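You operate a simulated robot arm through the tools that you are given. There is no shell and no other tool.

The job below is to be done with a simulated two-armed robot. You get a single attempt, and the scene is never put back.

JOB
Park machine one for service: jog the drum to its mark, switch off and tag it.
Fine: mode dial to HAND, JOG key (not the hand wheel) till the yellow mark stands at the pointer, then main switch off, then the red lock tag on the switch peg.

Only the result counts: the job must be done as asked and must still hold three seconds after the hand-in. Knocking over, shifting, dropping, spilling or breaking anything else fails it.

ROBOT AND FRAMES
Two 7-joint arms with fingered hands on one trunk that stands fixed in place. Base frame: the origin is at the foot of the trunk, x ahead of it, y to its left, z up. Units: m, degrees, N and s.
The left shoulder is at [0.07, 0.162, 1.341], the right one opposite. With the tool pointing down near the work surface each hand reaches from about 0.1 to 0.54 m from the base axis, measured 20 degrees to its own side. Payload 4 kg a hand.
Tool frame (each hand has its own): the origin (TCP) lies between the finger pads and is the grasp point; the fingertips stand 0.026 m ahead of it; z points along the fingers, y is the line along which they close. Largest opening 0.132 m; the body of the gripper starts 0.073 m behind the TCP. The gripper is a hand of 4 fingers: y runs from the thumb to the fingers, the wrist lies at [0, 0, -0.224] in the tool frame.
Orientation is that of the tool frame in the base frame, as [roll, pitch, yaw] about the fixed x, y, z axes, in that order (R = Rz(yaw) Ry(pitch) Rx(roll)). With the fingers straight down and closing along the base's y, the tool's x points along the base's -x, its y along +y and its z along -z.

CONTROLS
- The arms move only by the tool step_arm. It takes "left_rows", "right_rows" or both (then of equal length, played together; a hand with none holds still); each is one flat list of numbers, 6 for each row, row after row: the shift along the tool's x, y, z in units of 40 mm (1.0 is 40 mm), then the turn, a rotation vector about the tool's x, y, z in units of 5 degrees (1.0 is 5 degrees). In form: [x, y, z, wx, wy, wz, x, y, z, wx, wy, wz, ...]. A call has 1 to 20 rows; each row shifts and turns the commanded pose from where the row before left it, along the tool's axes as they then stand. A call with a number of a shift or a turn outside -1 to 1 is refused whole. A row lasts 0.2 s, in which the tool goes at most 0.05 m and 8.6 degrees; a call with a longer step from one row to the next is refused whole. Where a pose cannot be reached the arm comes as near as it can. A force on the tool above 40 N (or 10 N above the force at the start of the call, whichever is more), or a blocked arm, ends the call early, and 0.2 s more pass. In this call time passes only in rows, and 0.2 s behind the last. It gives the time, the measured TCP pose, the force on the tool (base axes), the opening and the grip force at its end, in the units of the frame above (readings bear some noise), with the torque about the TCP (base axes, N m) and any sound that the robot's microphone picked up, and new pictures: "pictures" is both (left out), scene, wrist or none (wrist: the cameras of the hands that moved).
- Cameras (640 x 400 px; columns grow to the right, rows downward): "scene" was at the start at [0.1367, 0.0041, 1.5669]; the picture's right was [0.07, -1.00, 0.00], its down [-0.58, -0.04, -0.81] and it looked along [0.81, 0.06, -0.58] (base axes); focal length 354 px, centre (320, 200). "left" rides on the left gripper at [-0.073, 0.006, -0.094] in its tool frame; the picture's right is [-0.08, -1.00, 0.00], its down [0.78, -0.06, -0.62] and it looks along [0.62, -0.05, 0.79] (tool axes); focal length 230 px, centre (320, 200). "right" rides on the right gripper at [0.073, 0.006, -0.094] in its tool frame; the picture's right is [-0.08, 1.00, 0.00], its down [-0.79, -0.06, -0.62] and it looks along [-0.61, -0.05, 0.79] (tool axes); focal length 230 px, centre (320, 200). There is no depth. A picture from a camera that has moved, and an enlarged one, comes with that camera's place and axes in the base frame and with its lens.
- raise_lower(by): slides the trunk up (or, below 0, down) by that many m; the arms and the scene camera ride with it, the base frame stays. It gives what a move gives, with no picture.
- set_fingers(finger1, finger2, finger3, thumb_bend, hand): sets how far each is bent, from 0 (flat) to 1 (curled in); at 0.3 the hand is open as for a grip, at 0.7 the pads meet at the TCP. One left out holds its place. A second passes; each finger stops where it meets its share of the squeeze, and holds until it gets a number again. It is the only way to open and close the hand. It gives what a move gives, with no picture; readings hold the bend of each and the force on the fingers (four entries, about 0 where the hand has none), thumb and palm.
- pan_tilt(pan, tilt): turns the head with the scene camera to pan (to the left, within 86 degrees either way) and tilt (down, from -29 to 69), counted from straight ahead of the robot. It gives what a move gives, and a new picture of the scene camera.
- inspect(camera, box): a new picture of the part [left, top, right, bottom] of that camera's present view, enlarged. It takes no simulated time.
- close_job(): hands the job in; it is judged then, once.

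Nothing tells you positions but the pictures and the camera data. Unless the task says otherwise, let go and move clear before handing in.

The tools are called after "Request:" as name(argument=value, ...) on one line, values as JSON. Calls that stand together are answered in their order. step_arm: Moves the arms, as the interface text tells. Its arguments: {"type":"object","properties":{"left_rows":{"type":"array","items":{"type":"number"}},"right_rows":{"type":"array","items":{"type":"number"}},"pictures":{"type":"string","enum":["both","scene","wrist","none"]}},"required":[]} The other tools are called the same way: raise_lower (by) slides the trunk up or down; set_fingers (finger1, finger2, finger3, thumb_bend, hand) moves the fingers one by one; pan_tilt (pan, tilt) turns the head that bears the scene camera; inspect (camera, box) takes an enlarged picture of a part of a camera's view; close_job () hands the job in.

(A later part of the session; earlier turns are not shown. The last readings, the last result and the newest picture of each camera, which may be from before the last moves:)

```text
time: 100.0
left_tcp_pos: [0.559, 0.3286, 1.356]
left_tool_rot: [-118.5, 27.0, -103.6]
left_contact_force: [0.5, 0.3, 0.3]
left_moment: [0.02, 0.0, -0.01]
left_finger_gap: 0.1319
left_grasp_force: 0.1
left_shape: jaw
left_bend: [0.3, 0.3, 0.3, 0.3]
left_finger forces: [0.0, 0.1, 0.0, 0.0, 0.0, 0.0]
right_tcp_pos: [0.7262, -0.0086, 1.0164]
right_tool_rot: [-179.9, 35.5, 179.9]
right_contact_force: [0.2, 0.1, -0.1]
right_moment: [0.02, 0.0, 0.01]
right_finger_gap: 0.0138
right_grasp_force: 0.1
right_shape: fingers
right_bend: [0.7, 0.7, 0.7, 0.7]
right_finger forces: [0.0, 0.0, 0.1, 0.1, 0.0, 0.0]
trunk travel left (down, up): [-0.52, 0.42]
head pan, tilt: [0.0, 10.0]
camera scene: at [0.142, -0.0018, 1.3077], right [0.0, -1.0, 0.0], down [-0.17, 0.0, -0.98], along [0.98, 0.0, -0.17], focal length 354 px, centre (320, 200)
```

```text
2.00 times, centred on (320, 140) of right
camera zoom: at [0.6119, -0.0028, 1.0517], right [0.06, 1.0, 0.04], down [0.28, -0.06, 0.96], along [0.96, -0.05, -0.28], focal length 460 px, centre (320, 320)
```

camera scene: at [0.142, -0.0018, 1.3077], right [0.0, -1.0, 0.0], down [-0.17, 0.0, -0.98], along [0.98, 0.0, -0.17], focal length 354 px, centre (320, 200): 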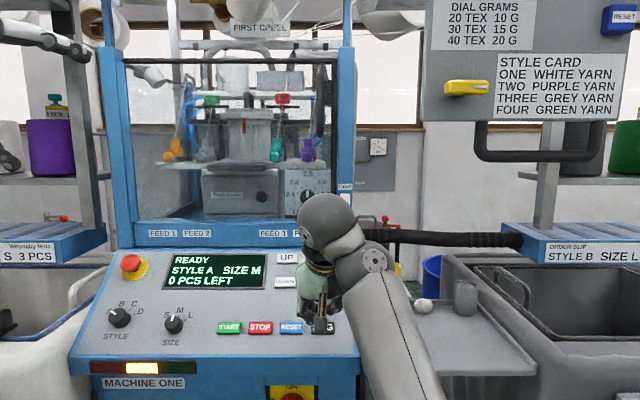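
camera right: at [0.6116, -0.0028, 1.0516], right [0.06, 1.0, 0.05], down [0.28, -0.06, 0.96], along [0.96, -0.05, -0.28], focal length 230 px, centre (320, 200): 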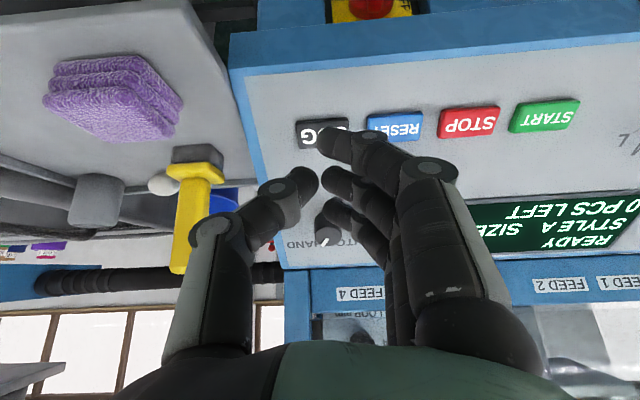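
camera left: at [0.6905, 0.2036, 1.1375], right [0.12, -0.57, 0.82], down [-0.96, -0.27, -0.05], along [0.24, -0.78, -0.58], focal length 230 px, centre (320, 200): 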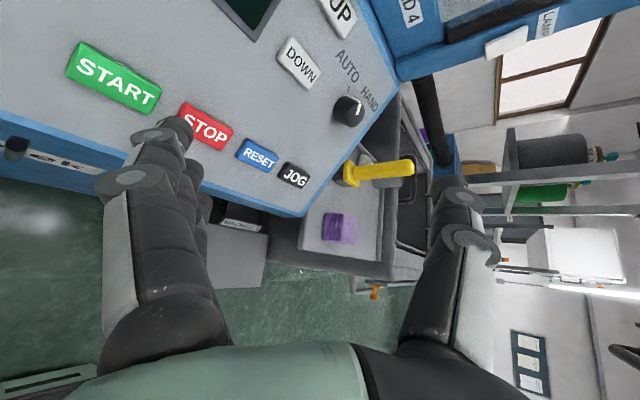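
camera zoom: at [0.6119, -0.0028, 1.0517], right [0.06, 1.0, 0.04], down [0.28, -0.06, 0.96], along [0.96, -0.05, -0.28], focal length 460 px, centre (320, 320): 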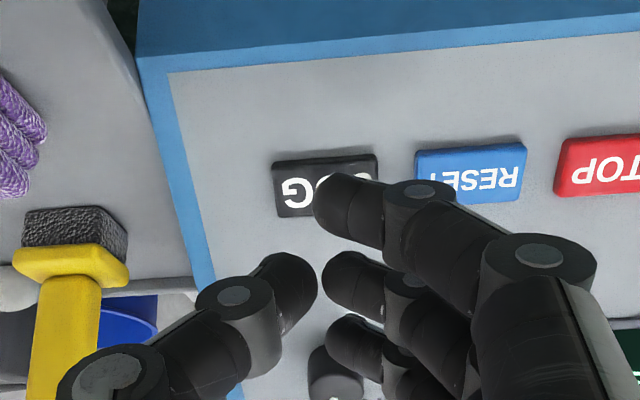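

JOG is exactly on the hand's axis, 0.09 m ahead. The drum is visible in the scene camera. First a baseline zoom of the drum, then advance to just short of the key.

Request:
inspect(camera="scene", box=[180, 80, 320, 170])

Request:
step_arm(right_rows=[0, 0.03, 0.5, 0, 0, 0, 0, 0.02, 0.5, 0, 0, 0, 0, 0, 0.4, 0, 0, 0], pictures="both")

Request:
inspect(camera="right", box=[160, 60, 480, 260])

```text
4.44 times, centred on (250, 125) of scene
camera zoom: at [0.142, -0.0018, 1.3077], right [0.0, -1.0, 0.0], down [-0.17, 0.0, -0.98], along [0.98, 0.0, -0.17], focal length 1575 px, centre (631, 533)
```

zoom: 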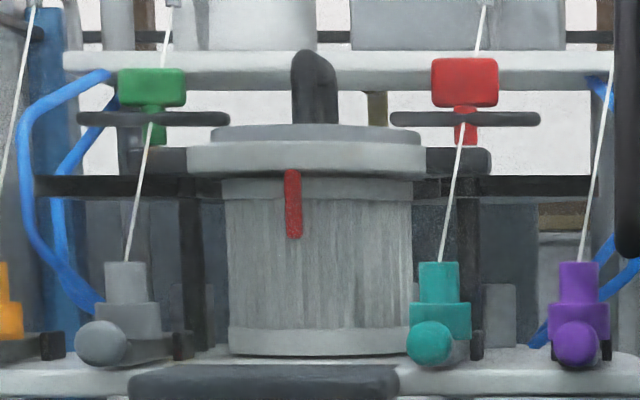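

```text
time: 100.8
left_tcp_pos: [0.5595, 0.3285, 1.3564]
left_tool_rot: [-118.6, 27.1, -103.6]
left_contact_force: [0.8, -0.5, -0.6]
left_moment: [0.03, -0.01, 0.02]
left_finger_gap: 0.1322
left_grasp_force: 0.1
left_shape: jaw
left_bend: [0.3, 0.3, 0.3, 0.3]
left_finger forces: [0.0, 0.0, 0.0, 0.1, 0.1, 0.0]
right_tcp_pos: [0.7598, -0.0044, 0.9707]
right_tool_rot: [-180.0, 35.6, 180.0]
right_contact_force: [-0.7, 0.2, -0.5]
right_moment: [0.05, -0.02, 0.02]
right_finger_gap: 0.0139
right_grasp_force: 0.1
right_shape: fingers
right_bend: [0.7, 0.7, 0.7, 0.7]
right_finger forces: [0.0, 0.1, 0.1, 0.0, 0.0, 0.0]
trunk travel left (down, up): [-0.52, 0.42]
head pan, tilt: [0.0, 10.0]
camera scene: at [0.1423, -0.0019, 1.3077], right [0.0, -1.0, 0.0], down [-0.17, 0.0, -0.98], along [0.98, 0.0, -0.17], focal length 354 px, centre (320, 200)
camera right: at [0.6451, 0.0001, 1.0057], right [0.06, 1.0, 0.05], down [0.28, -0.06, 0.96], along [0.96, -0.05, -0.28], focal length 230 px, centre (320, 200)
```

scene: 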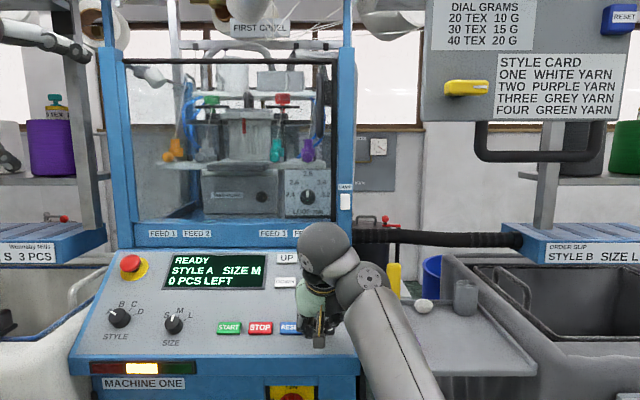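
right: 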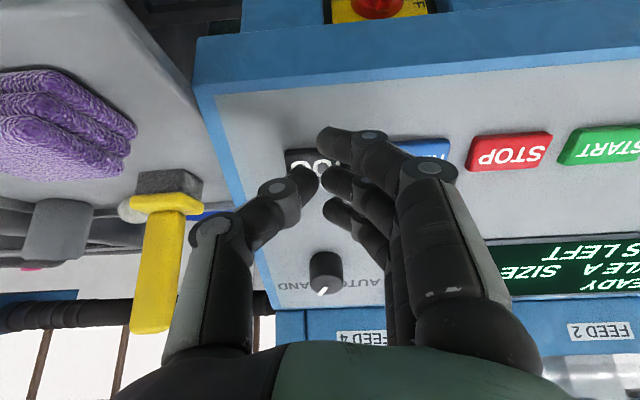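

```text
2.00 times, centred on (320, 160) of right
camera zoom: at [0.6451, 0.0001, 1.0057], right [0.06, 1.0, 0.05], down [0.28, -0.06, 0.96], along [0.96, -0.05, -0.28], focal length 460 px, centre (320, 280)
```

zoom: 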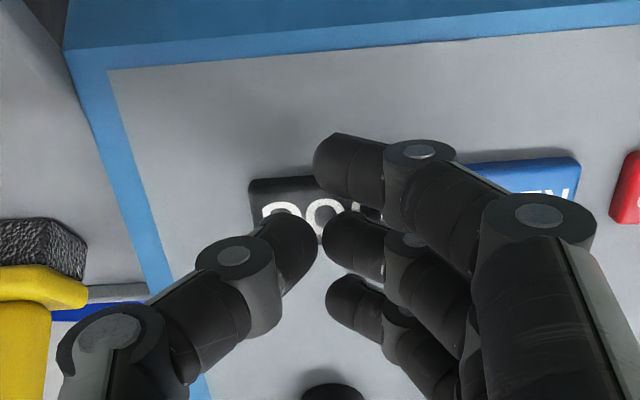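

Tips are about 8 mm from the key, centred on it. Now advance in 2 mm steps, watching force and drum.

Request:
step_arm(right_rows=[0, 0, 0.05, 0, 0, 0, 0, 0, 0.05, 0, 0, 0, 0, 0, 0.05, 0, 0, 0, 0, 0, 0.05, 0, 0, 0], pictures="wrist")

Request:
inspect(camera="right", box=[240, 120, 400, 220])

Request:
inspect(camera="scene", box=[180, 80, 320, 170])

Request:
inspect(camera="scene", box=[210, 240, 370, 350])

```text
time: 101.8
left_tcp_pos: [0.5592, 0.3294, 1.3556]
left_tool_rot: [-118.5, 27.1, -103.6]
left_contact_force: [-0.7, -0.3, 0.1]
left_moment: [0.02, 0.01, 0.01]
left_finger_gap: 0.1319
left_grasp_force: 0.1
left_shape: jaw
left_bend: [0.3, 0.3, 0.3, 0.3]
left_finger forces: [0.1, 0.0, 0.0, 0.0, 0.0, 0.1]
right_tcp_pos: [0.7626, -0.0049, 0.9657]
right_tool_rot: [180.0, 35.5, 180.0]
right_contact_force: [0.3, -0.1, 0.3]
right_moment: [0.02, -0.02, -0.03]
right_finger_gap: 0.014
right_grasp_force: 0.1
right_shape: fingers
right_bend: [0.7, 0.7, 0.7, 0.7]
right_finger forces: [0.0, 0.0, 0.1, 0.0, 0.1, 0.1]
trunk travel left (down, up): [-0.52, 0.42]
head pan, tilt: [0.0, 10.0]
camera right: at [0.6485, 0.0007, 0.9998], right [0.06, 1.0, 0.04], down [0.28, -0.06, 0.96], along [0.96, -0.05, -0.28], focal length 230 px, centre (320, 200)
```

right: 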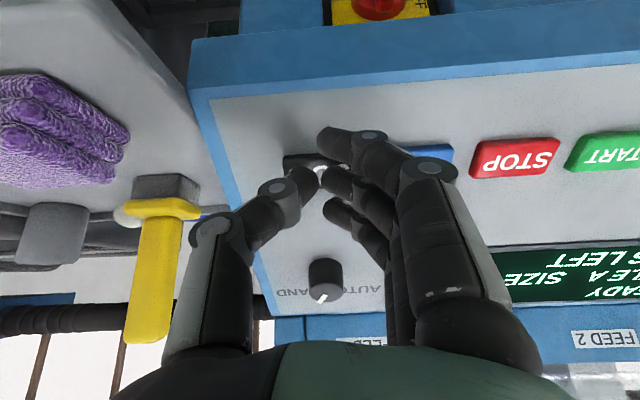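

```text
4.00 times, centred on (320, 170) of right
camera zoom: at [0.6485, 0.0007, 0.9998], right [0.06, 1.0, 0.04], down [0.28, -0.06, 0.96], along [0.96, -0.05, -0.28], focal length 920 px, centre (320, 320)
```

zoom: 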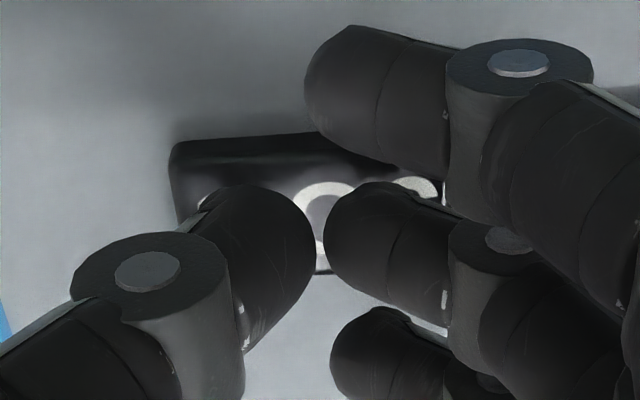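

```text
4.44 times, centred on (250, 125) of scene
camera zoom: at [0.142, -0.0019, 1.3078], right [0.0, -1.0, 0.0], down [-0.17, 0.0, -0.98], along [0.98, 0.0, -0.17], focal length 1575 px, centre (631, 533)
```

zoom: 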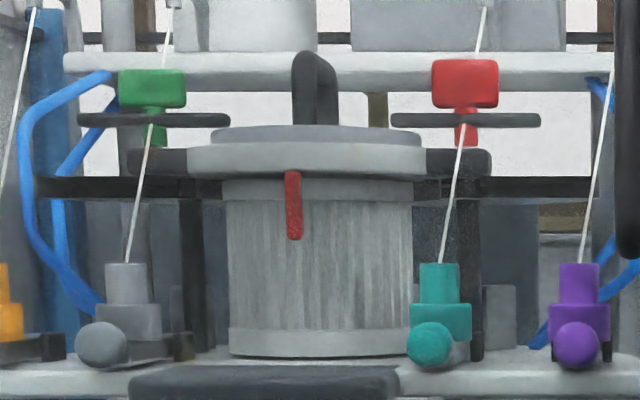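

```text
3.64 times, centred on (290, 295) of scene
camera zoom: at [0.142, -0.0019, 1.3078], right [0.0, -1.0, 0.0], down [-0.17, 0.0, -0.98], along [0.98, 0.0, -0.17], focal length 1289 px, centre (429, -146)
```

zoom: 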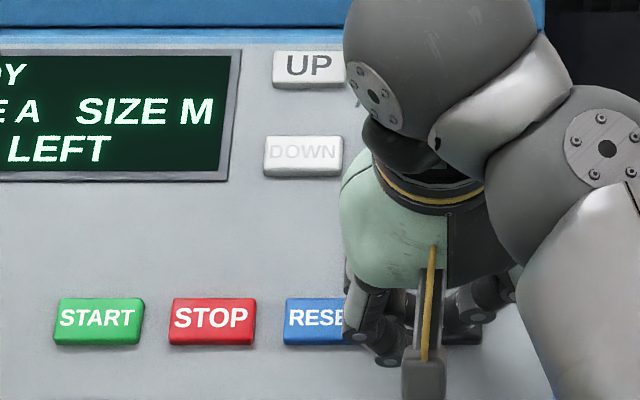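

No contact yet. Continue in 1.5–2 mm steps.

Request:
step_arm(right_rows=[0, 0, 0.05, 0, 0, 0, 0, 0, 0.05, 0, 0, 0], pictures="none")

Request:
inspect(camera="right", box=[240, 120, 400, 220])

Request:
inspect(camera="scene", box=[180, 80, 320, 170])

```text
time: 102.4
left_tcp_pos: [0.5599, 0.3288, 1.3553]
left_tool_rot: [-118.5, 27.2, -103.6]
left_contact_force: [-0.5, 0.1, 0.1]
left_moment: [0.0, 0.01, -0.02]
left_finger_gap: 0.1321
left_grasp_force: 0.2
left_shape: jaw
left_bend: [0.3, 0.3, 0.3, 0.3]
left_finger forces: [0.0, 0.0, 0.1, 0.0, 0.1, 0.1]
right_tcp_pos: [0.7664, -0.0045, 0.9617]
right_tool_rot: [180.0, 35.5, -180.0]
right_contact_force: [0.1, -0.2, -0.5]
right_moment: [0.0, -0.04, 0.0]
right_finger_gap: 0.0143
right_grasp_force: 0.1
right_shape: fingers
right_bend: [0.7, 0.7, 0.7, 0.7]
right_finger forces: [0.1, 0.0, 0.0, 0.1, 0.0, 0.1]
trunk travel left (down, up): [-0.52, 0.42]
head pan, tilt: [0.0, 10.0]
```

```text
4.00 times, centred on (320, 170) of right
camera zoom: at [0.6516, 0.0006, 0.9965], right [0.06, 1.0, 0.04], down [0.28, -0.06, 0.96], along [0.96, -0.05, -0.28], focal length 920 px, centre (320, 320)
```

zoom: 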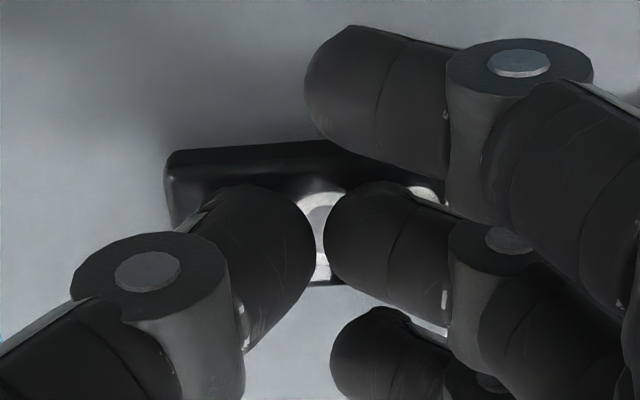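

```text
4.44 times, centred on (250, 125) of scene
camera zoom: at [0.142, -0.0018, 1.3078], right [0.0, -1.0, 0.0], down [-0.17, 0.0, -0.98], along [0.98, 0.0, -0.17], focal length 1575 px, centre (631, 533)
```

zoom: 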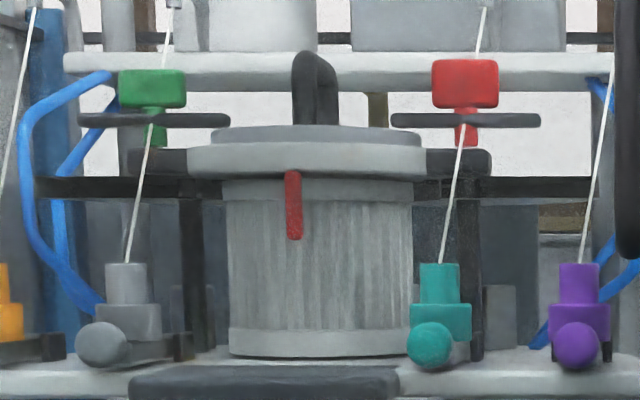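

Still no contact. A few more small steps.

Request:
step_arm(right_rows=[0, 0, 0.05, 0, 0, 0, 0, 0, 0.05, 0, 0, 0], pictures="none")

Request:
inspect(camera="right", box=[240, 120, 400, 220])

Request:
inspect(camera="scene", box=[180, 80, 320, 170])

```text
time: 103.0
left_tcp_pos: [0.5584, 0.3291, 1.3552]
left_tool_rot: [-118.5, 27.1, -103.4]
left_contact_force: [0.1, 0.2, 0.3]
left_moment: [-0.05, -0.01, -0.02]
left_finger_gap: 0.1317
left_grasp_force: 0.1
left_shape: jaw
left_bend: [0.3, 0.3, 0.3, 0.3]
left_finger forces: [0.1, 0.0, 0.1, 0.1, 0.0, 0.0]
right_tcp_pos: [0.7682, -0.0046, 0.9589]
right_tool_rot: [180.0, 35.5, 179.9]
right_contact_force: [-0.9, -0.5, 0.1]
right_moment: [0.01, 0.0, -0.02]
right_finger_gap: 0.0138
right_grasp_force: 0.6
right_shape: fingers
right_bend: [0.7, 0.7, 0.7, 0.7]
right_finger forces: [0.0, 0.0, 0.0, 0.0, 0.7, 0.0]
trunk travel left (down, up): [-0.52, 0.42]
head pan, tilt: [0.0, 10.0]
```

```text
4.00 times, centred on (320, 170) of right
camera zoom: at [0.6533, 0.0006, 0.9936], right [0.06, 1.0, 0.04], down [0.28, -0.06, 0.96], along [0.96, -0.05, -0.28], focal length 920 px, centre (320, 320)
```

zoom: 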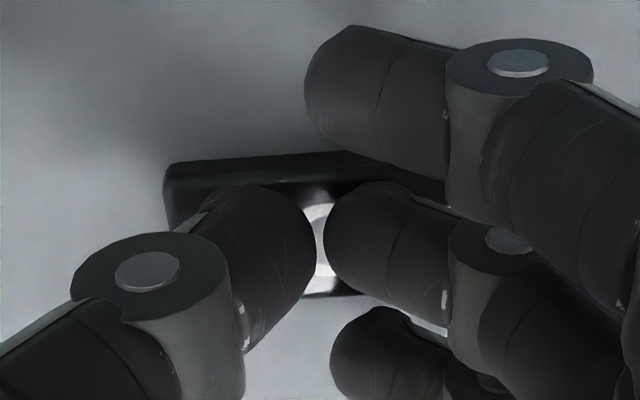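

```text
4.44 times, centred on (250, 125) of scene
camera zoom: at [0.1417, -0.0019, 1.3078], right [0.0, -1.0, 0.0], down [-0.17, 0.0, -0.98], along [0.98, 0.0, -0.17], focal length 1575 px, centre (631, 533)
```

zoom: 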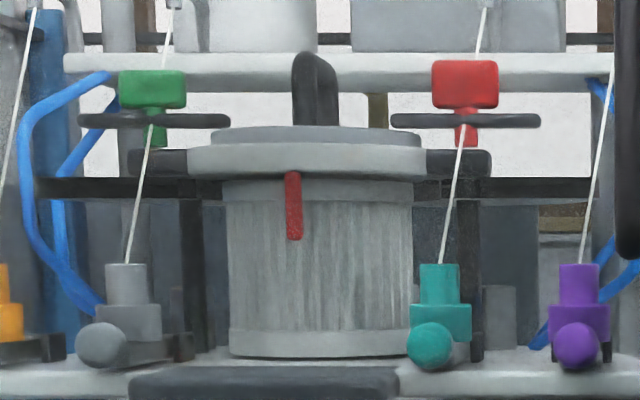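

First touch (thumb 0.7 N). Next 2 mm.

Request:
step_arm(right_rows=[0, 0, 0.05, 0, 0, 0], pictures="none")

Request:
inspect(camera="scene", box=[180, 80, 320, 170])

Request:
inspect(camera="scene", box=[80, 240, 370, 400])

```text
time: 103.4
left_tcp_pos: [0.559, 0.3288, 1.3556]
left_tool_rot: [-118.5, 27.1, -103.5]
left_contact_force: [0.0, -0.6, 0.1]
left_moment: [-0.02, -0.02, -0.01]
left_finger_gap: 0.1319
left_grasp_force: 0.1
left_shape: jaw
left_bend: [0.3, 0.3, 0.3, 0.3]
left_finger forces: [0.0, 0.0, 0.0, 0.0, 0.0, 0.0]
right_tcp_pos: [0.7702, -0.0041, 0.957]
right_tool_rot: [180.0, 35.5, 179.9]
right_contact_force: [-1.1, -1.0, 2.5]
right_moment: [-0.02, -0.02, -0.04]
right_finger_gap: 0.014
right_grasp_force: 1.0
right_shape: fingers
right_bend: [0.7, 0.7, 0.7, 0.7]
right_finger forces: [0.1, 0.0, 0.0, 0.0, 2.2, 0.1]
trunk travel left (down, up): [-0.52, 0.42]
head pan, tilt: [0.0, 10.0]
heard: click
```

```text
4.44 times, centred on (250, 125) of scene
camera zoom: at [0.1414, -0.002, 1.3079], right [0.0, -1.0, 0.0], down [-0.17, 0.0, -0.98], along [0.98, 0.0, -0.17], focal length 1575 px, centre (631, 533)
```

zoom: 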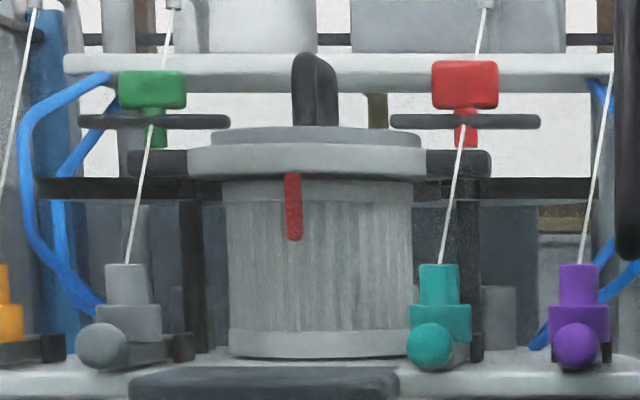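

```text
2.21 times, centred on (225, 320) of scene
camera zoom: at [0.1414, -0.002, 1.3079], right [0.0, -1.0, 0.0], down [-0.17, 0.0, -0.98], along [0.98, 0.0, -0.17], focal length 782 px, centre (530, -65)
```

zoom: 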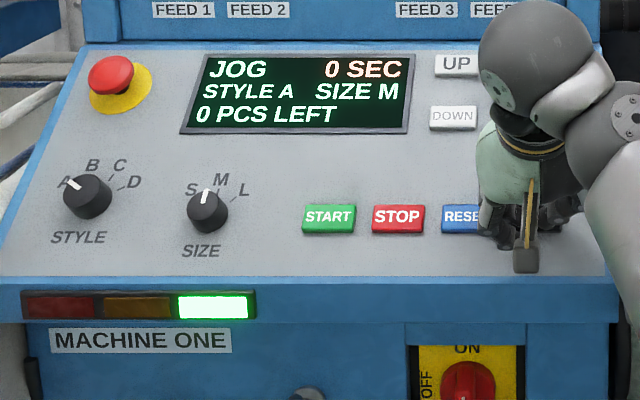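

JOG is active ("JOG 0 SEC", green lamp). I'll hold briefly and watch the drum.

Request:
step_arm(right_rows=[0, 0, 0, 0, 0, 0], pictures="scene")

Request:
inspect(camera="scene", box=[180, 80, 320, 170])

```text
time: 103.8
left_tcp_pos: [0.559, 0.329, 1.3555]
left_tool_rot: [-118.5, 27.1, -103.5]
left_contact_force: [-0.6, 0.4, -0.7]
left_moment: [-0.02, 0.01, 0.0]
left_finger_gap: 0.1321
left_grasp_force: 0.0
left_shape: jaw
left_bend: [0.3, 0.3, 0.3, 0.3]
left_finger forces: [0.0, 0.0, 0.0, 0.0, 0.1, 0.1]
right_tcp_pos: [0.769, -0.0038, 0.9575]
right_tool_rot: [180.0, 35.5, 179.9]
right_contact_force: [-1.2, -0.7, 2.5]
right_moment: [-0.04, -0.05, -0.03]
right_finger_gap: 0.0144
right_grasp_force: 1.1
right_shape: fingers
right_bend: [0.7, 0.7, 0.7, 0.7]
right_finger forces: [0.0, 0.0, 0.1, 0.0, 2.2, 0.0]
trunk travel left (down, up): [-0.52, 0.42]
head pan, tilt: [0.0, 10.0]
camera scene: at [0.1414, -0.0019, 1.3078], right [0.0, -1.0, 0.0], down [-0.17, 0.0, -0.98], along [0.98, 0.0, -0.17], focal length 354 px, centre (320, 200)
```

scene: 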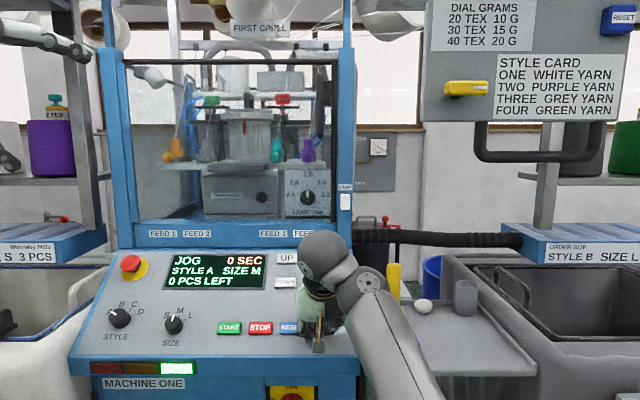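

```text
4.44 times, centred on (250, 125) of scene
camera zoom: at [0.1414, -0.0019, 1.3078], right [0.0, -1.0, 0.0], down [-0.17, 0.0, -0.98], along [0.98, 0.0, -0.17], focal length 1575 px, centre (631, 533)
```

zoom: 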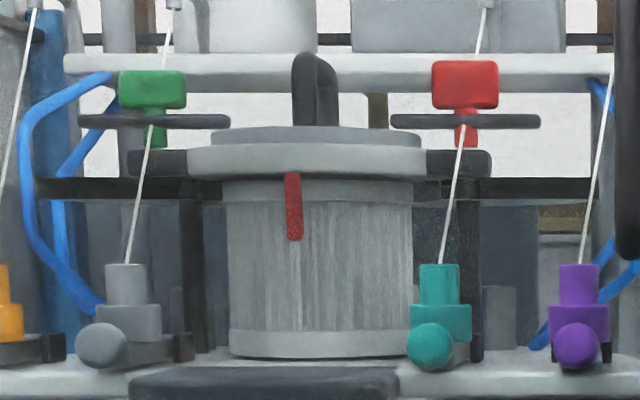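

The drum's grooves are turning and the red strip (pointer) stays fixed. Keep holding in short bursts until the yellow mark comes into view.

Request:
step_arm(right_rows=[0, 0, 0, 0, 0, 0, 0, 0, 0, 0, 0, 0], pictures="none")

Request:
inspect(camera="scene", box=[200, 80, 300, 170])

Request:
step_arm(right_rows=[0, 0, 0, 0, 0, 0, 0, 0, 0, 0, 0, 0], pictures="none")

Request:
inspect(camera="scene", box=[200, 80, 300, 170])

```text
time: 104.4
left_tcp_pos: [0.5586, 0.3287, 1.3567]
left_tool_rot: [-118.5, 27.2, -103.4]
left_contact_force: [0.3, -0.7, -0.5]
left_moment: [0.0, 0.03, 0.02]
left_finger_gap: 0.1319
left_grasp_force: 0.1
left_shape: jaw
left_bend: [0.3, 0.3, 0.3, 0.3]
left_finger forces: [0.0, 0.1, 0.1, 0.0, 0.0, 0.0]
right_tcp_pos: [0.7681, -0.0046, 0.9581]
right_tool_rot: [-180.0, 35.5, 179.9]
right_contact_force: [-1.0, -1.0, 1.4]
right_moment: [-0.05, -0.01, -0.02]
right_finger_gap: 0.0139
right_grasp_force: 1.5
right_shape: fingers
right_bend: [0.7, 0.7, 0.7, 0.7]
right_finger forces: [0.0, 0.0, 0.0, 0.0, 2.5, 0.0]
trunk travel left (down, up): [-0.52, 0.42]
head pan, tilt: [0.0, 10.0]
```

```text
4.44 times, centred on (250, 125) of scene
camera zoom: at [0.1414, -0.0019, 1.3078], right [0.0, -1.0, 0.0], down [-0.17, 0.0, -0.98], along [0.98, 0.0, -0.17], focal length 1575 px, centre (631, 533)
```

zoom: 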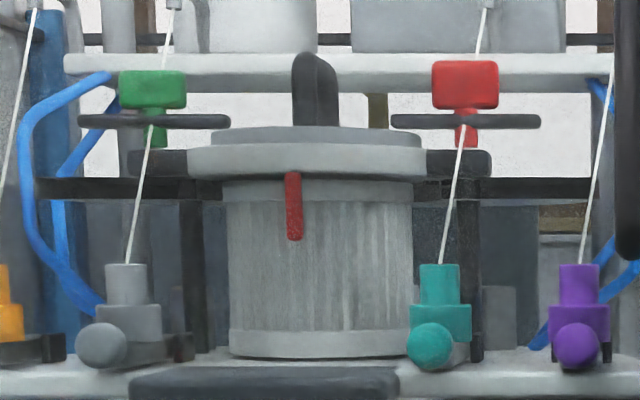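

```text
time: 105.0
left_tcp_pos: [0.558, 0.3283, 1.3554]
left_tool_rot: [-118.6, 27.2, -103.4]
left_contact_force: [-0.7, 0.8, 0.1]
left_moment: [-0.02, -0.02, 0.0]
left_finger_gap: 0.1318
left_grasp_force: 0.0
left_shape: jaw
left_bend: [0.3, 0.3, 0.3, 0.3]
left_finger forces: [0.0, 0.0, 0.1, 0.1, 0.1, 0.0]
right_tcp_pos: [0.7691, -0.0042, 0.9569]
right_tool_rot: [-180.0, 35.6, 179.9]
right_contact_force: [-1.6, -0.5, 2.0]
right_moment: [-0.02, 0.0, -0.03]
right_finger_gap: 0.0139
right_grasp_force: 1.3
right_shape: fingers
right_bend: [0.7, 0.7, 0.7, 0.7]
right_finger forces: [0.0, 0.0, 0.0, 0.0, 2.4, 0.1]
trunk travel left (down, up): [-0.52, 0.42]
head pan, tilt: [0.0, 10.0]
```

```text
4.44 times, centred on (250, 125) of scene
camera zoom: at [0.1414, -0.0019, 1.3078], right [0.0, -1.0, 0.0], down [-0.17, 0.0, -0.98], along [0.98, 0.0, -0.17], focal length 1575 px, centre (631, 533)
```

zoom: 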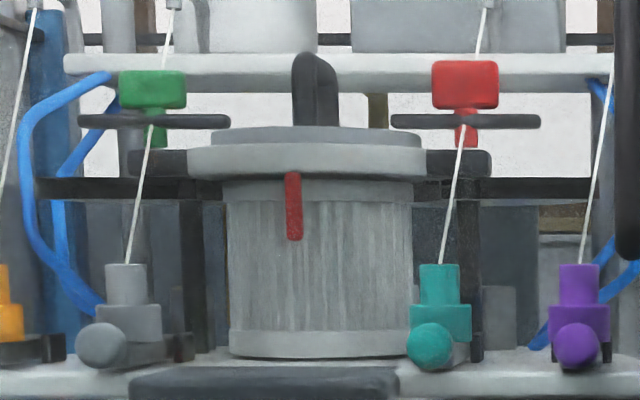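

The drum seems to turn about 45°/s, front moving to the right, so the mark will enter from the left. Continue in 0.6–0.8 s holds.

Request:
step_arm(right_rows=[0, 0, 0.005, 0, 0, 0, 0, 0, 0, 0, 0, 0, 0, 0, 0, 0, 0, 0], pictures="none")

Request:
inspect(camera="scene", box=[200, 80, 300, 170])

Request:
inspect(camera="scene", box=[160, 250, 280, 300])

```text
time: 105.8
left_tcp_pos: [0.5582, 0.3295, 1.3558]
left_tool_rot: [-118.6, 27.1, -103.4]
left_contact_force: [0.1, 0.0, -0.5]
left_moment: [-0.02, -0.02, 0.0]
left_finger_gap: 0.132
left_grasp_force: 0.1
left_shape: jaw
left_bend: [0.3, 0.3, 0.3, 0.3]
left_finger forces: [0.0, 0.0, 0.1, 0.0, 0.0, 0.0]
right_tcp_pos: [0.7686, -0.0054, 0.9579]
right_tool_rot: [-180.0, 35.6, 179.8]
right_contact_force: [-0.4, -0.7, 2.9]
right_moment: [-0.02, -0.05, -0.02]
right_finger_gap: 0.0139
right_grasp_force: 1.5
right_shape: fingers
right_bend: [0.7, 0.7, 0.7, 0.7]
right_finger forces: [0.0, 0.1, 0.6, 0.0, 2.5, 0.0]
trunk travel left (down, up): [-0.52, 0.42]
head pan, tilt: [0.0, 10.0]
```

```text
4.44 times, centred on (250, 125) of scene
camera zoom: at [0.1414, -0.0019, 1.3079], right [0.0, -1.0, 0.0], down [-0.17, 0.0, -0.98], along [0.98, 0.0, -0.17], focal length 1575 px, centre (631, 533)
```

zoom: 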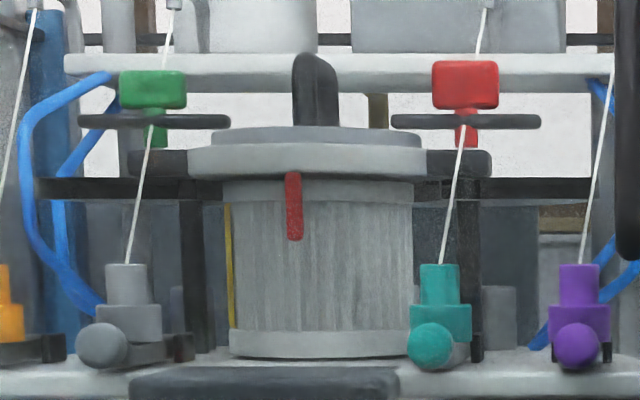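

```text
5.33 times, centred on (220, 275) of scene
camera zoom: at [0.1414, -0.0019, 1.3079], right [0.0, -1.0, 0.0], down [-0.17, 0.0, -0.98], along [0.98, 0.0, -0.17], focal length 1890 px, centre (853, -200)
```

zoom: 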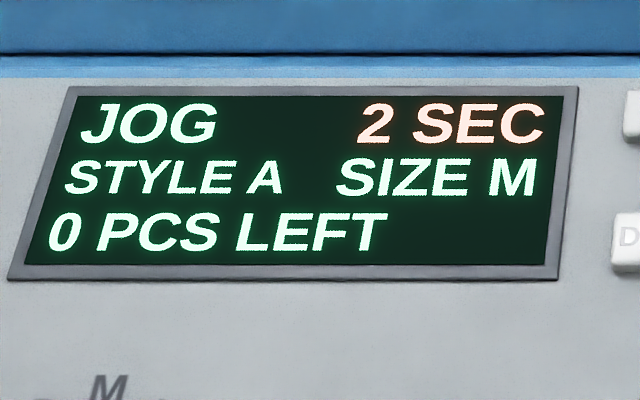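

The yellow mark just appeared at the left edge of the drum. The pointer sits at the machine's front, so aligned the mark should show at about zoom column 302. Short hold to measure speed.

Request:
step_arm(right_rows=[0, 0, 0, 0, 0, 0], pictures="none")

Request:
inspect(camera="scene", box=[200, 80, 300, 170])

```text
time: 106.2
left_tcp_pos: [0.5591, 0.3287, 1.3562]
left_tool_rot: [-118.4, 27.1, -103.5]
left_contact_force: [-1.0, -0.3, 0.1]
left_moment: [0.01, 0.0, 0.02]
left_finger_gap: 0.132
left_grasp_force: 0.0
left_shape: jaw
left_bend: [0.3, 0.3, 0.3, 0.3]
left_finger forces: [0.0, 0.0, 0.0, 0.0, 0.0, 0.1]
right_tcp_pos: [0.7687, -0.0049, 0.957]
right_tool_rot: [-179.9, 35.5, 179.9]
right_contact_force: [-0.6, 0.5, 2.4]
right_moment: [-0.02, 0.0, 0.01]
right_finger_gap: 0.014
right_grasp_force: 1.9
right_shape: fingers
right_bend: [0.7, 0.7, 0.7, 0.7]
right_finger forces: [0.1, 0.1, 0.7, 0.0, 2.4, 0.0]
trunk travel left (down, up): [-0.52, 0.42]
head pan, tilt: [0.0, 10.0]
```

```text
4.44 times, centred on (250, 125) of scene
camera zoom: at [0.1414, -0.0018, 1.3079], right [0.0, -1.0, 0.0], down [-0.17, 0.0, -0.98], along [0.98, 0.0, -0.17], focal length 1575 px, centre (631, 533)
```

zoom: 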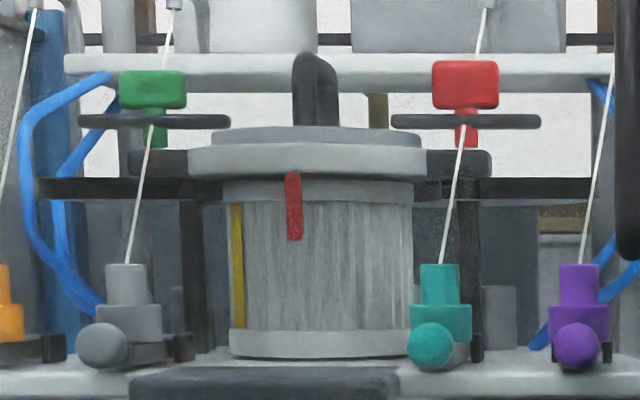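

Roughly 30°/s. Hold 0.6 s more and re-measure.

Request:
step_arm(right_rows=[0, 0, 0, 0, 0, 0, 0, 0, 0, 0, 0, 0], pictures="none")

Request:
inspect(camera="scene", box=[200, 80, 300, 170])

```text
time: 106.8
left_tcp_pos: [0.5594, 0.3296, 1.3563]
left_tool_rot: [-118.5, 27.1, -103.5]
left_contact_force: [0.7, 1.0, -0.5]
left_moment: [0.0, 0.0, -0.02]
left_finger_gap: 0.1319
left_grasp_force: 0.0
left_shape: jaw
left_bend: [0.3, 0.3, 0.3, 0.3]
left_finger forces: [0.0, 0.0, 0.0, 0.0, 0.0, 0.1]
right_tcp_pos: [0.7689, -0.0051, 0.9565]
right_tool_rot: [180.0, 35.4, 180.0]
right_contact_force: [-0.8, -0.2, 4.0]
right_moment: [0.0, -0.06, -0.01]
right_finger_gap: 0.0142
right_grasp_force: 1.8
right_shape: fingers
right_bend: [0.7, 0.7, 0.7, 0.7]
right_finger forces: [0.1, 0.1, 0.9, 0.0, 2.4, 0.0]
trunk travel left (down, up): [-0.52, 0.42]
head pan, tilt: [0.0, 10.0]
```

```text
4.44 times, centred on (250, 125) of scene
camera zoom: at [0.1414, -0.0018, 1.3078], right [0.0, -1.0, 0.0], down [-0.17, 0.0, -0.98], along [0.98, 0.0, -0.17], focal length 1575 px, centre (631, 533)
```

zoom: 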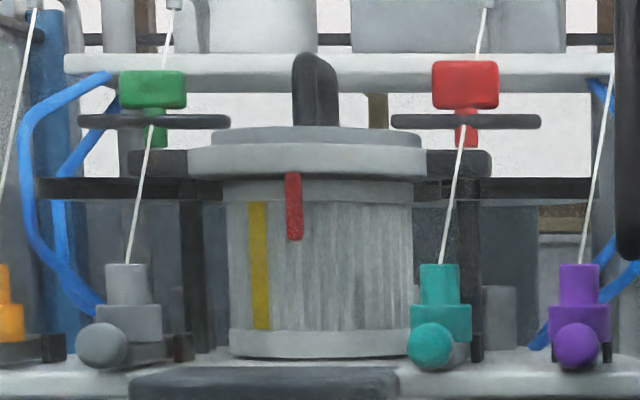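

Now 36°/s, mark about 30° short of the pointer. Hold 0.4 s more.

Request:
step_arm(right_rows=[0, 0, 0, 0, 0, 0], pictures="none")

Request:
inspect(camera="scene", box=[200, 80, 300, 170])

```text
time: 107.2
left_tcp_pos: [0.5582, 0.3288, 1.3557]
left_tool_rot: [-118.5, 27.1, -103.5]
left_contact_force: [-0.3, 0.2, 0.7]
left_moment: [-0.03, -0.02, 0.01]
left_finger_gap: 0.1324
left_grasp_force: 0.0
left_shape: jaw
left_bend: [0.3, 0.3, 0.3, 0.3]
left_finger forces: [0.1, 0.1, 0.1, 0.1, 0.0, 0.0]
right_tcp_pos: [0.7683, -0.0045, 0.9576]
right_tool_rot: [179.9, 35.5, 179.8]
right_contact_force: [-1.2, -0.1, 3.4]
right_moment: [-0.01, -0.06, -0.04]
right_finger_gap: 0.0139
right_grasp_force: 1.4
right_shape: fingers
right_bend: [0.7, 0.7, 0.7, 0.7]
right_finger forces: [0.1, 0.2, 0.9, 0.1, 2.4, 0.0]
trunk travel left (down, up): [-0.52, 0.42]
head pan, tilt: [0.0, 10.0]
```

```text
4.44 times, centred on (250, 125) of scene
camera zoom: at [0.1414, -0.0018, 1.3078], right [0.0, -1.0, 0.0], down [-0.17, 0.0, -0.98], along [0.98, 0.0, -0.17], focal length 1575 px, centre (631, 533)
```

zoom: 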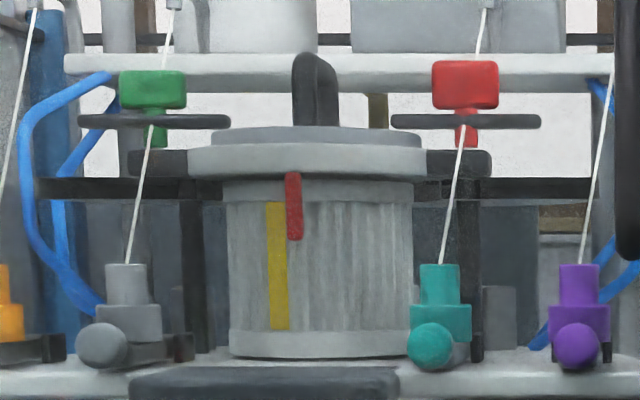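

16° remaining. Hold 0.2 s, then ease off the key.

Request:
step_arm(right_rows=[0, 0, 0, 0, 0, 0, 0, 0, -0.06, 0, 0, 0, 0, 0, -0.2, 0, 0, 0], pictures="none")

Request:
inspect(camera="scene", box=[200, 80, 300, 170])

Request:
inspect(camera="scene", box=[80, 240, 370, 400])

```text
time: 108.0
left_tcp_pos: [0.5596, 0.329, 1.3543]
left_tool_rot: [-118.5, 27.1, -103.5]
left_contact_force: [-0.2, -0.4, 0.4]
left_moment: [0.02, 0.0, 0.01]
left_finger_gap: 0.1322
left_grasp_force: 0.1
left_shape: jaw
left_bend: [0.3, 0.3, 0.3, 0.3]
left_finger forces: [0.1, 0.0, 0.0, 0.0, 0.1, 0.1]
right_tcp_pos: [0.7636, -0.0059, 0.9633]
right_tool_rot: [-180.0, 35.4, 179.8]
right_contact_force: [-0.1, 0.2, 0.1]
right_moment: [0.01, 0.0, 0.02]
right_finger_gap: 0.0137
right_grasp_force: 0.0
right_shape: fingers
right_bend: [0.7, 0.7, 0.7, 0.7]
right_finger forces: [0.0, 0.0, 0.0, 0.0, 0.0, 0.1]
trunk travel left (down, up): [-0.52, 0.42]
head pan, tilt: [0.0, 10.0]
```

```text
4.44 times, centred on (250, 125) of scene
camera zoom: at [0.1417, -0.0017, 1.3078], right [0.0, -1.0, 0.0], down [-0.17, 0.0, -0.98], along [0.98, 0.0, -0.17], focal length 1575 px, centre (631, 533)
```

zoom: 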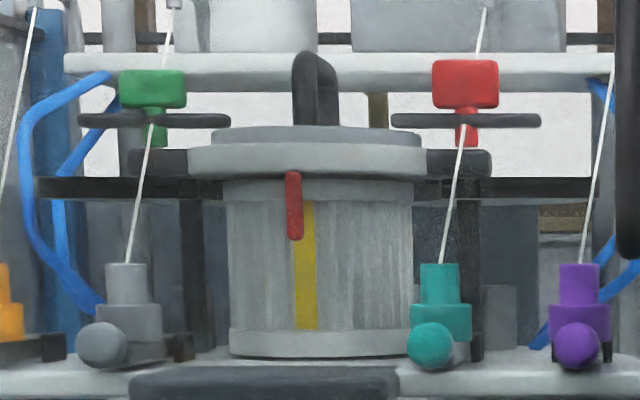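

```text
2.21 times, centred on (225, 320) of scene
camera zoom: at [0.1417, -0.0017, 1.3078], right [0.0, -1.0, 0.0], down [-0.17, 0.0, -0.98], along [0.98, 0.0, -0.17], focal length 782 px, centre (530, -65)
```

zoom: 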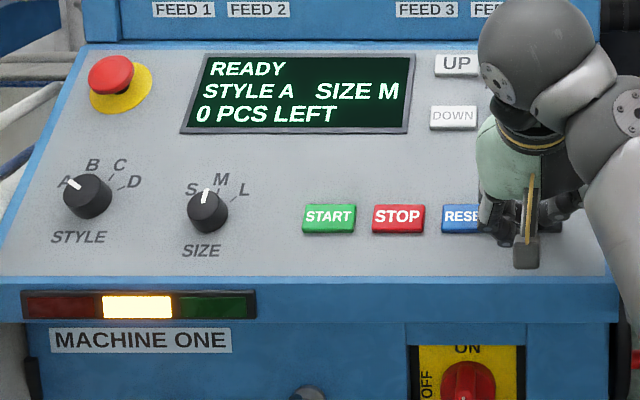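

Released: READY, and the mark's centre is at ~305 vs. predicted 302, about 2–3° off by my estimate. I'll check what the left wrist camera sees, for a second viewpoint.

Request:
inspect(camera="left", box=[0, 0, 640, 400])

Request:
inspect(camera="scene", box=[225, 105, 275, 165])

```text
1.00 times, centred on (320, 200) of left (not enlarged: the box is as wide or as high as the picture)
camera zoom: at [0.4869, 0.3947, 1.4237], right [0.38, -0.43, 0.82], down [-0.7, -0.71, -0.05], along [0.6, -0.55, -0.58], focal length 230 px, centre (320, 200)
```

zoom: 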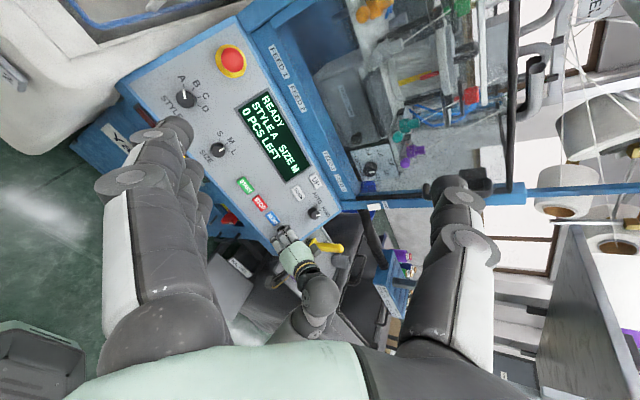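

```text
6.67 times, centred on (250, 135) of scene
camera zoom: at [0.1417, -0.0017, 1.3078], right [0.0, -1.0, 0.0], down [-0.17, 0.0, -0.98], along [0.98, 0.0, -0.17], focal length 2363 px, centre (787, 633)
```

zoom: 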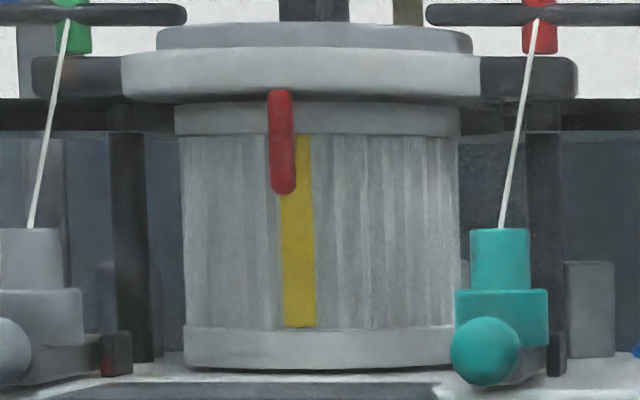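

The left camera sees the drum from the other side; zooming there gives the parallax check.

Request:
inspect(camera="left", box=[385, 40, 481, 100])

```text
6.67 times, centred on (433, 70) of left
camera zoom: at [0.4869, 0.3947, 1.4237], right [0.38, -0.43, 0.82], down [-0.7, -0.71, -0.05], along [0.6, -0.55, -0.58], focal length 1534 px, centre (-433, 1067)
```

zoom: 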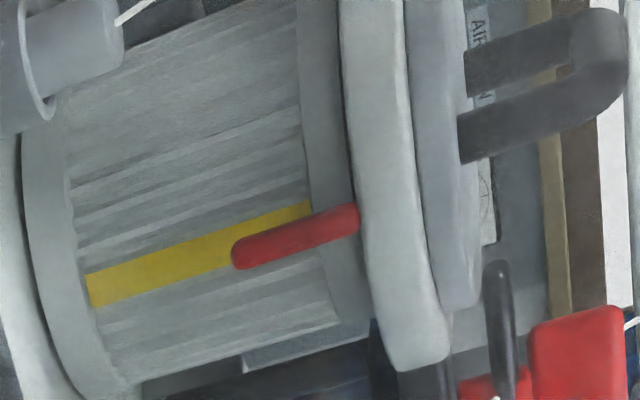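

Both views agree: the mark stands at the pointer within ~1–2°. Jogging is done. Now retract the right hand and open it, then lower the trunk for the main switch.

Request:
step_arm(right_rows=[0, 0, -0.9, 0, 0, 0, 0, 0, -0.9, 0, 0, 0, 0, 0, -0.9, 0, 0, 0, 0.9, 0, -0.6, 0, 0, 0, 0.9, 0, -0.6, 0, 0, 0, 0.9, 0, -0.6, 0, 0, 0], pictures="both")

```text
time: 109.4
left_tcp_pos: [0.5594, 0.3291, 1.3558]
left_tool_rot: [-118.4, 27.1, -103.6]
left_contact_force: [-0.4, 0.7, 0.3]
left_moment: [0.03, 0.01, 0.01]
left_finger_gap: 0.1319
left_grasp_force: 0.2
left_shape: jaw
left_bend: [0.3, 0.3, 0.3, 0.3]
left_finger forces: [0.1, 0.1, 0.1, 0.0, 0.1, 0.0]
right_tcp_pos: [0.6833, 0.0362, 1.0211]
right_tool_rot: [180.0, 35.5, 180.0]
right_contact_force: [-0.9, -0.2, 0.3]
right_moment: [0.0, 0.04, -0.01]
right_finger_gap: 0.0139
right_grasp_force: 0.1
right_shape: fingers
right_bend: [0.7, 0.7, 0.7, 0.7]
right_finger forces: [0.1, 0.1, 0.0, 0.0, 0.0, 0.1]
right hand out of reach, approached as far as the arm can: row 3, 4, 5, 6
trunk travel left (down, up): [-0.52, 0.42]
head pan, tilt: [0.0, 10.0]
camera scene: at [0.1419, -0.0014, 1.3078], right [0.0, -1.0, 0.0], down [-0.17, 0.0, -0.98], along [0.98, 0.0, -0.17], focal length 354 px, centre (320, 200)
camera right: at [0.5673, 0.0422, 1.0571], right [0.06, 1.0, 0.04], down [0.28, -0.06, 0.96], along [0.96, -0.05, -0.28], focal length 230 px, centre (320, 200)
```

scene: 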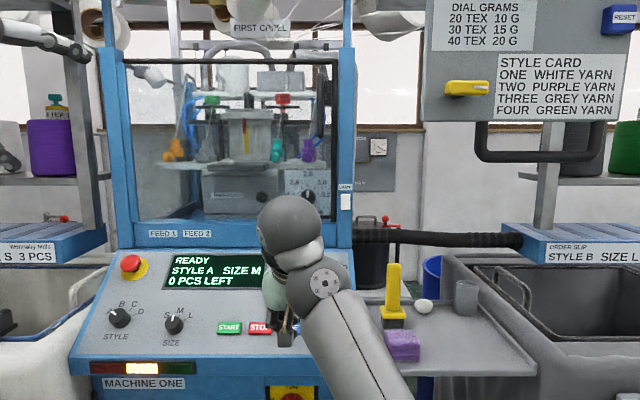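
right: 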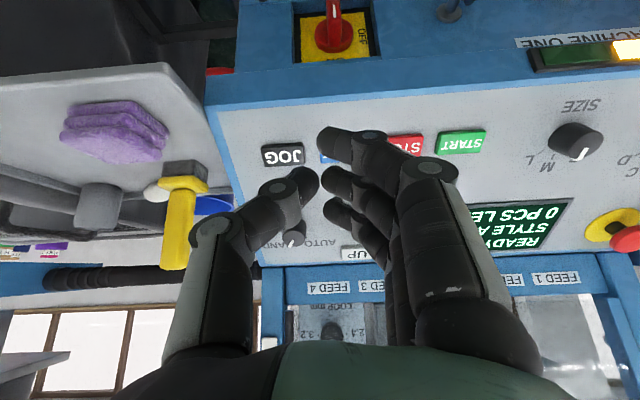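

The retreat was limited by the wrist at this tilt (hand drifted a bit left but touched nothing). I'll level the hand to horizontal in place, then back off.

Request:
step_arm(right_rows=[0, 0, 0, 0, -1, 0, 0, 0, 0, 0, -1, 0, 0, 0, 0, 0, -1, 0, 0, 0, 0, 0, -1, 0, 0, 0, 0, 0, -1, 0, 0, 0, 0, 0, -1, 0, 0, 0, 0, 0, -1, 0, 0, 0, 0, 0, -1, 0, 0, 0, 0, 0, -1, 0, 0, 0, 0, 0, -1, 0, 0, 0, 0, 0, -0.9, 0], pictures="none")

Request:
step_arm(right_rows=[0, 0, -0.8, 0, 0, 0, 0, 0, -0.8, 0, 0, 0], pictures="both")

```text
time: 111.8
left_tcp_pos: [0.5594, 0.33, 1.3552]
left_tool_rot: [-118.5, 27.0, -103.6]
left_contact_force: [-0.3, 0.0, -0.3]
left_moment: [0.01, 0.01, 0.01]
left_finger_gap: 0.132
left_grasp_force: 0.0
left_shape: jaw
left_bend: [0.3, 0.3, 0.3, 0.3]
left_finger forces: [0.0, 0.0, 0.0, 0.0, 0.0, 0.0]
right_tcp_pos: [0.6827, 0.0383, 1.0196]
right_tool_rot: [37.5, 89.9, 37.2]
right_contact_force: [0.1, -0.3, 0.0]
right_moment: [-0.01, -0.02, 0.0]
right_finger_gap: 0.0141
right_grasp_force: 0.0
right_shape: fingers
right_bend: [0.7, 0.7, 0.7, 0.7]
right_finger forces: [0.0, 0.0, 0.1, 0.0, 0.1, 0.0]
trunk travel left (down, up): [-0.52, 0.42]
head pan, tilt: [0.0, 10.0]
```

```text
time: 112.4
left_tcp_pos: [0.5586, 0.3282, 1.3559]
left_tool_rot: [-118.5, 27.1, -103.4]
left_contact_force: [-0.5, 0.0, 0.1]
left_moment: [0.04, 0.01, -0.02]
left_finger_gap: 0.132
left_grasp_force: 0.0
left_shape: jaw
left_bend: [0.3, 0.3, 0.3, 0.3]
left_finger forces: [0.0, 0.1, 0.0, 0.0, 0.0, 0.0]
right_tcp_pos: [0.6186, 0.0363, 1.0189]
right_tool_rot: [84.7, 90.0, 84.6]
right_contact_force: [0.6, 0.6, 0.8]
right_moment: [0.02, -0.01, -0.04]
right_finger_gap: 0.0138
right_grasp_force: 0.0
right_shape: fingers
right_bend: [0.7, 0.7, 0.7, 0.7]
right_finger forces: [0.1, 0.1, 0.1, 0.0, 0.0, 0.0]
trunk travel left (down, up): [-0.52, 0.42]
head pan, tilt: [0.0, 10.0]
camera scene: at [0.1416, -0.0019, 1.3078], right [0.0, -1.0, 0.0], down [-0.17, 0.0, -0.98], along [0.98, 0.0, -0.17], focal length 354 px, centre (320, 200)
camera right: at [0.5243, 0.0422, 0.9465], right [0.0, 1.0, 0.08], down [-0.62, -0.06, 0.78], along [0.79, -0.05, 0.61], focal length 230 px, centre (320, 200)
```

scene: 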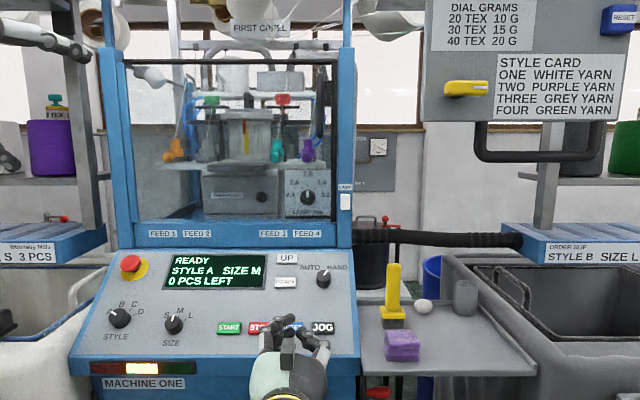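
right: 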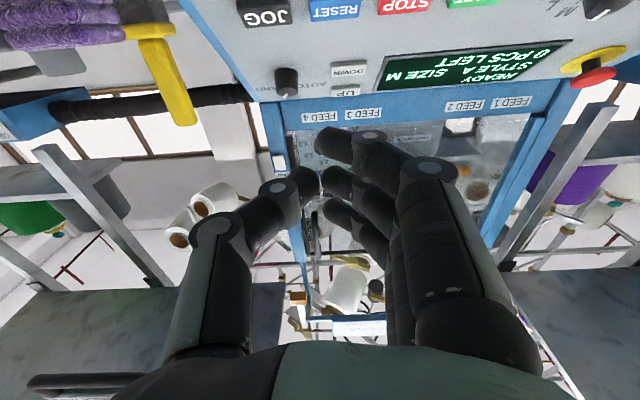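

The hand is level and clear at (0.62, 0.036, 1.02). Before lowering, look at the right arm's surroundings.

Request:
set_fingers(hand="right", finger1=0.45, finger2=0.45, finger3=0.45, thumb_bend=0.45)

Request:
pan_tilt(pan=-30, tilt=40)

```text
time: 113.4
left_tcp_pos: [0.5589, 0.3281, 1.3554]
left_tool_rot: [-118.4, 27.1, -103.6]
left_contact_force: [0.2, -0.4, -0.2]
left_moment: [0.04, 0.01, -0.01]
left_finger_gap: 0.1319
left_grasp_force: 0.0
left_shape: jaw
left_bend: [0.3, 0.3, 0.3, 0.3]
left_finger forces: [0.1, 0.0, 0.0, 0.0, 0.0, 0.0]
right_tcp_pos: [0.6189, 0.0363, 1.0185]
right_tool_rot: [-141.9, 89.9, -141.9]
right_contact_force: [0.4, 0.2, -0.1]
right_moment: [0.01, 0.03, 0.01]
right_finger_gap: 0.0862
right_grasp_force: 0.0
right_shape: fingers
right_bend: [0.45, 0.45, 0.45, 0.45]
right_finger forces: [0.1, 0.0, 0.0, 0.0, 0.0, 0.0]
trunk travel left (down, up): [-0.52, 0.42]
head pan, tilt: [0.0, 10.0]
```

```text
time: 114.3
left_tcp_pos: [0.5587, 0.3285, 1.3552]
left_tool_rot: [-118.5, 27.1, -103.6]
left_contact_force: [-0.2, 0.2, -0.1]
left_moment: [-0.02, 0.0, 0.02]
left_finger_gap: 0.1318
left_grasp_force: 0.2
left_shape: jaw
left_bend: [0.3, 0.3, 0.3, 0.3]
left_finger forces: [0.0, 0.0, 0.0, 0.1, 0.0, 0.0]
right_tcp_pos: [0.618, 0.0377, 1.0185]
right_tool_rot: [-138.7, 90.0, -138.7]
right_contact_force: [0.0, -0.3, -0.8]
right_moment: [0.01, -0.02, 0.01]
right_finger_gap: 0.0864
right_grasp_force: 0.0
right_shape: fingers
right_bend: [0.45, 0.45, 0.45, 0.45]
right_finger forces: [0.0, 0.1, 0.0, 0.0, 0.0, 0.0]
trunk travel left (down, up): [-0.52, 0.42]
head pan, tilt: [-30.0, 40.0]
camera scene: at [0.1226, -0.0443, 1.2602], right [-0.5, -0.87, 0.0], down [-0.56, 0.32, -0.77], along [0.66, -0.38, -0.64], focal length 354 px, centre (320, 200)
```

scene: 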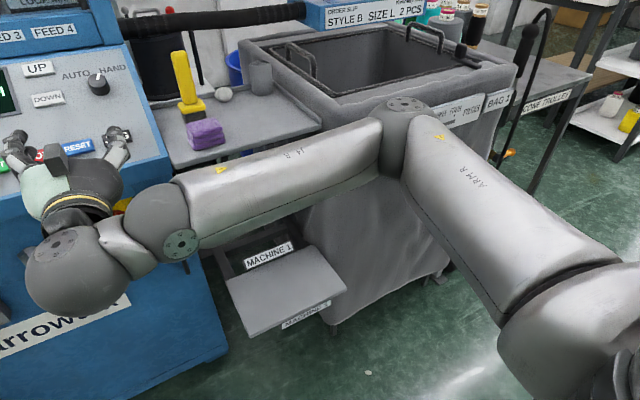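

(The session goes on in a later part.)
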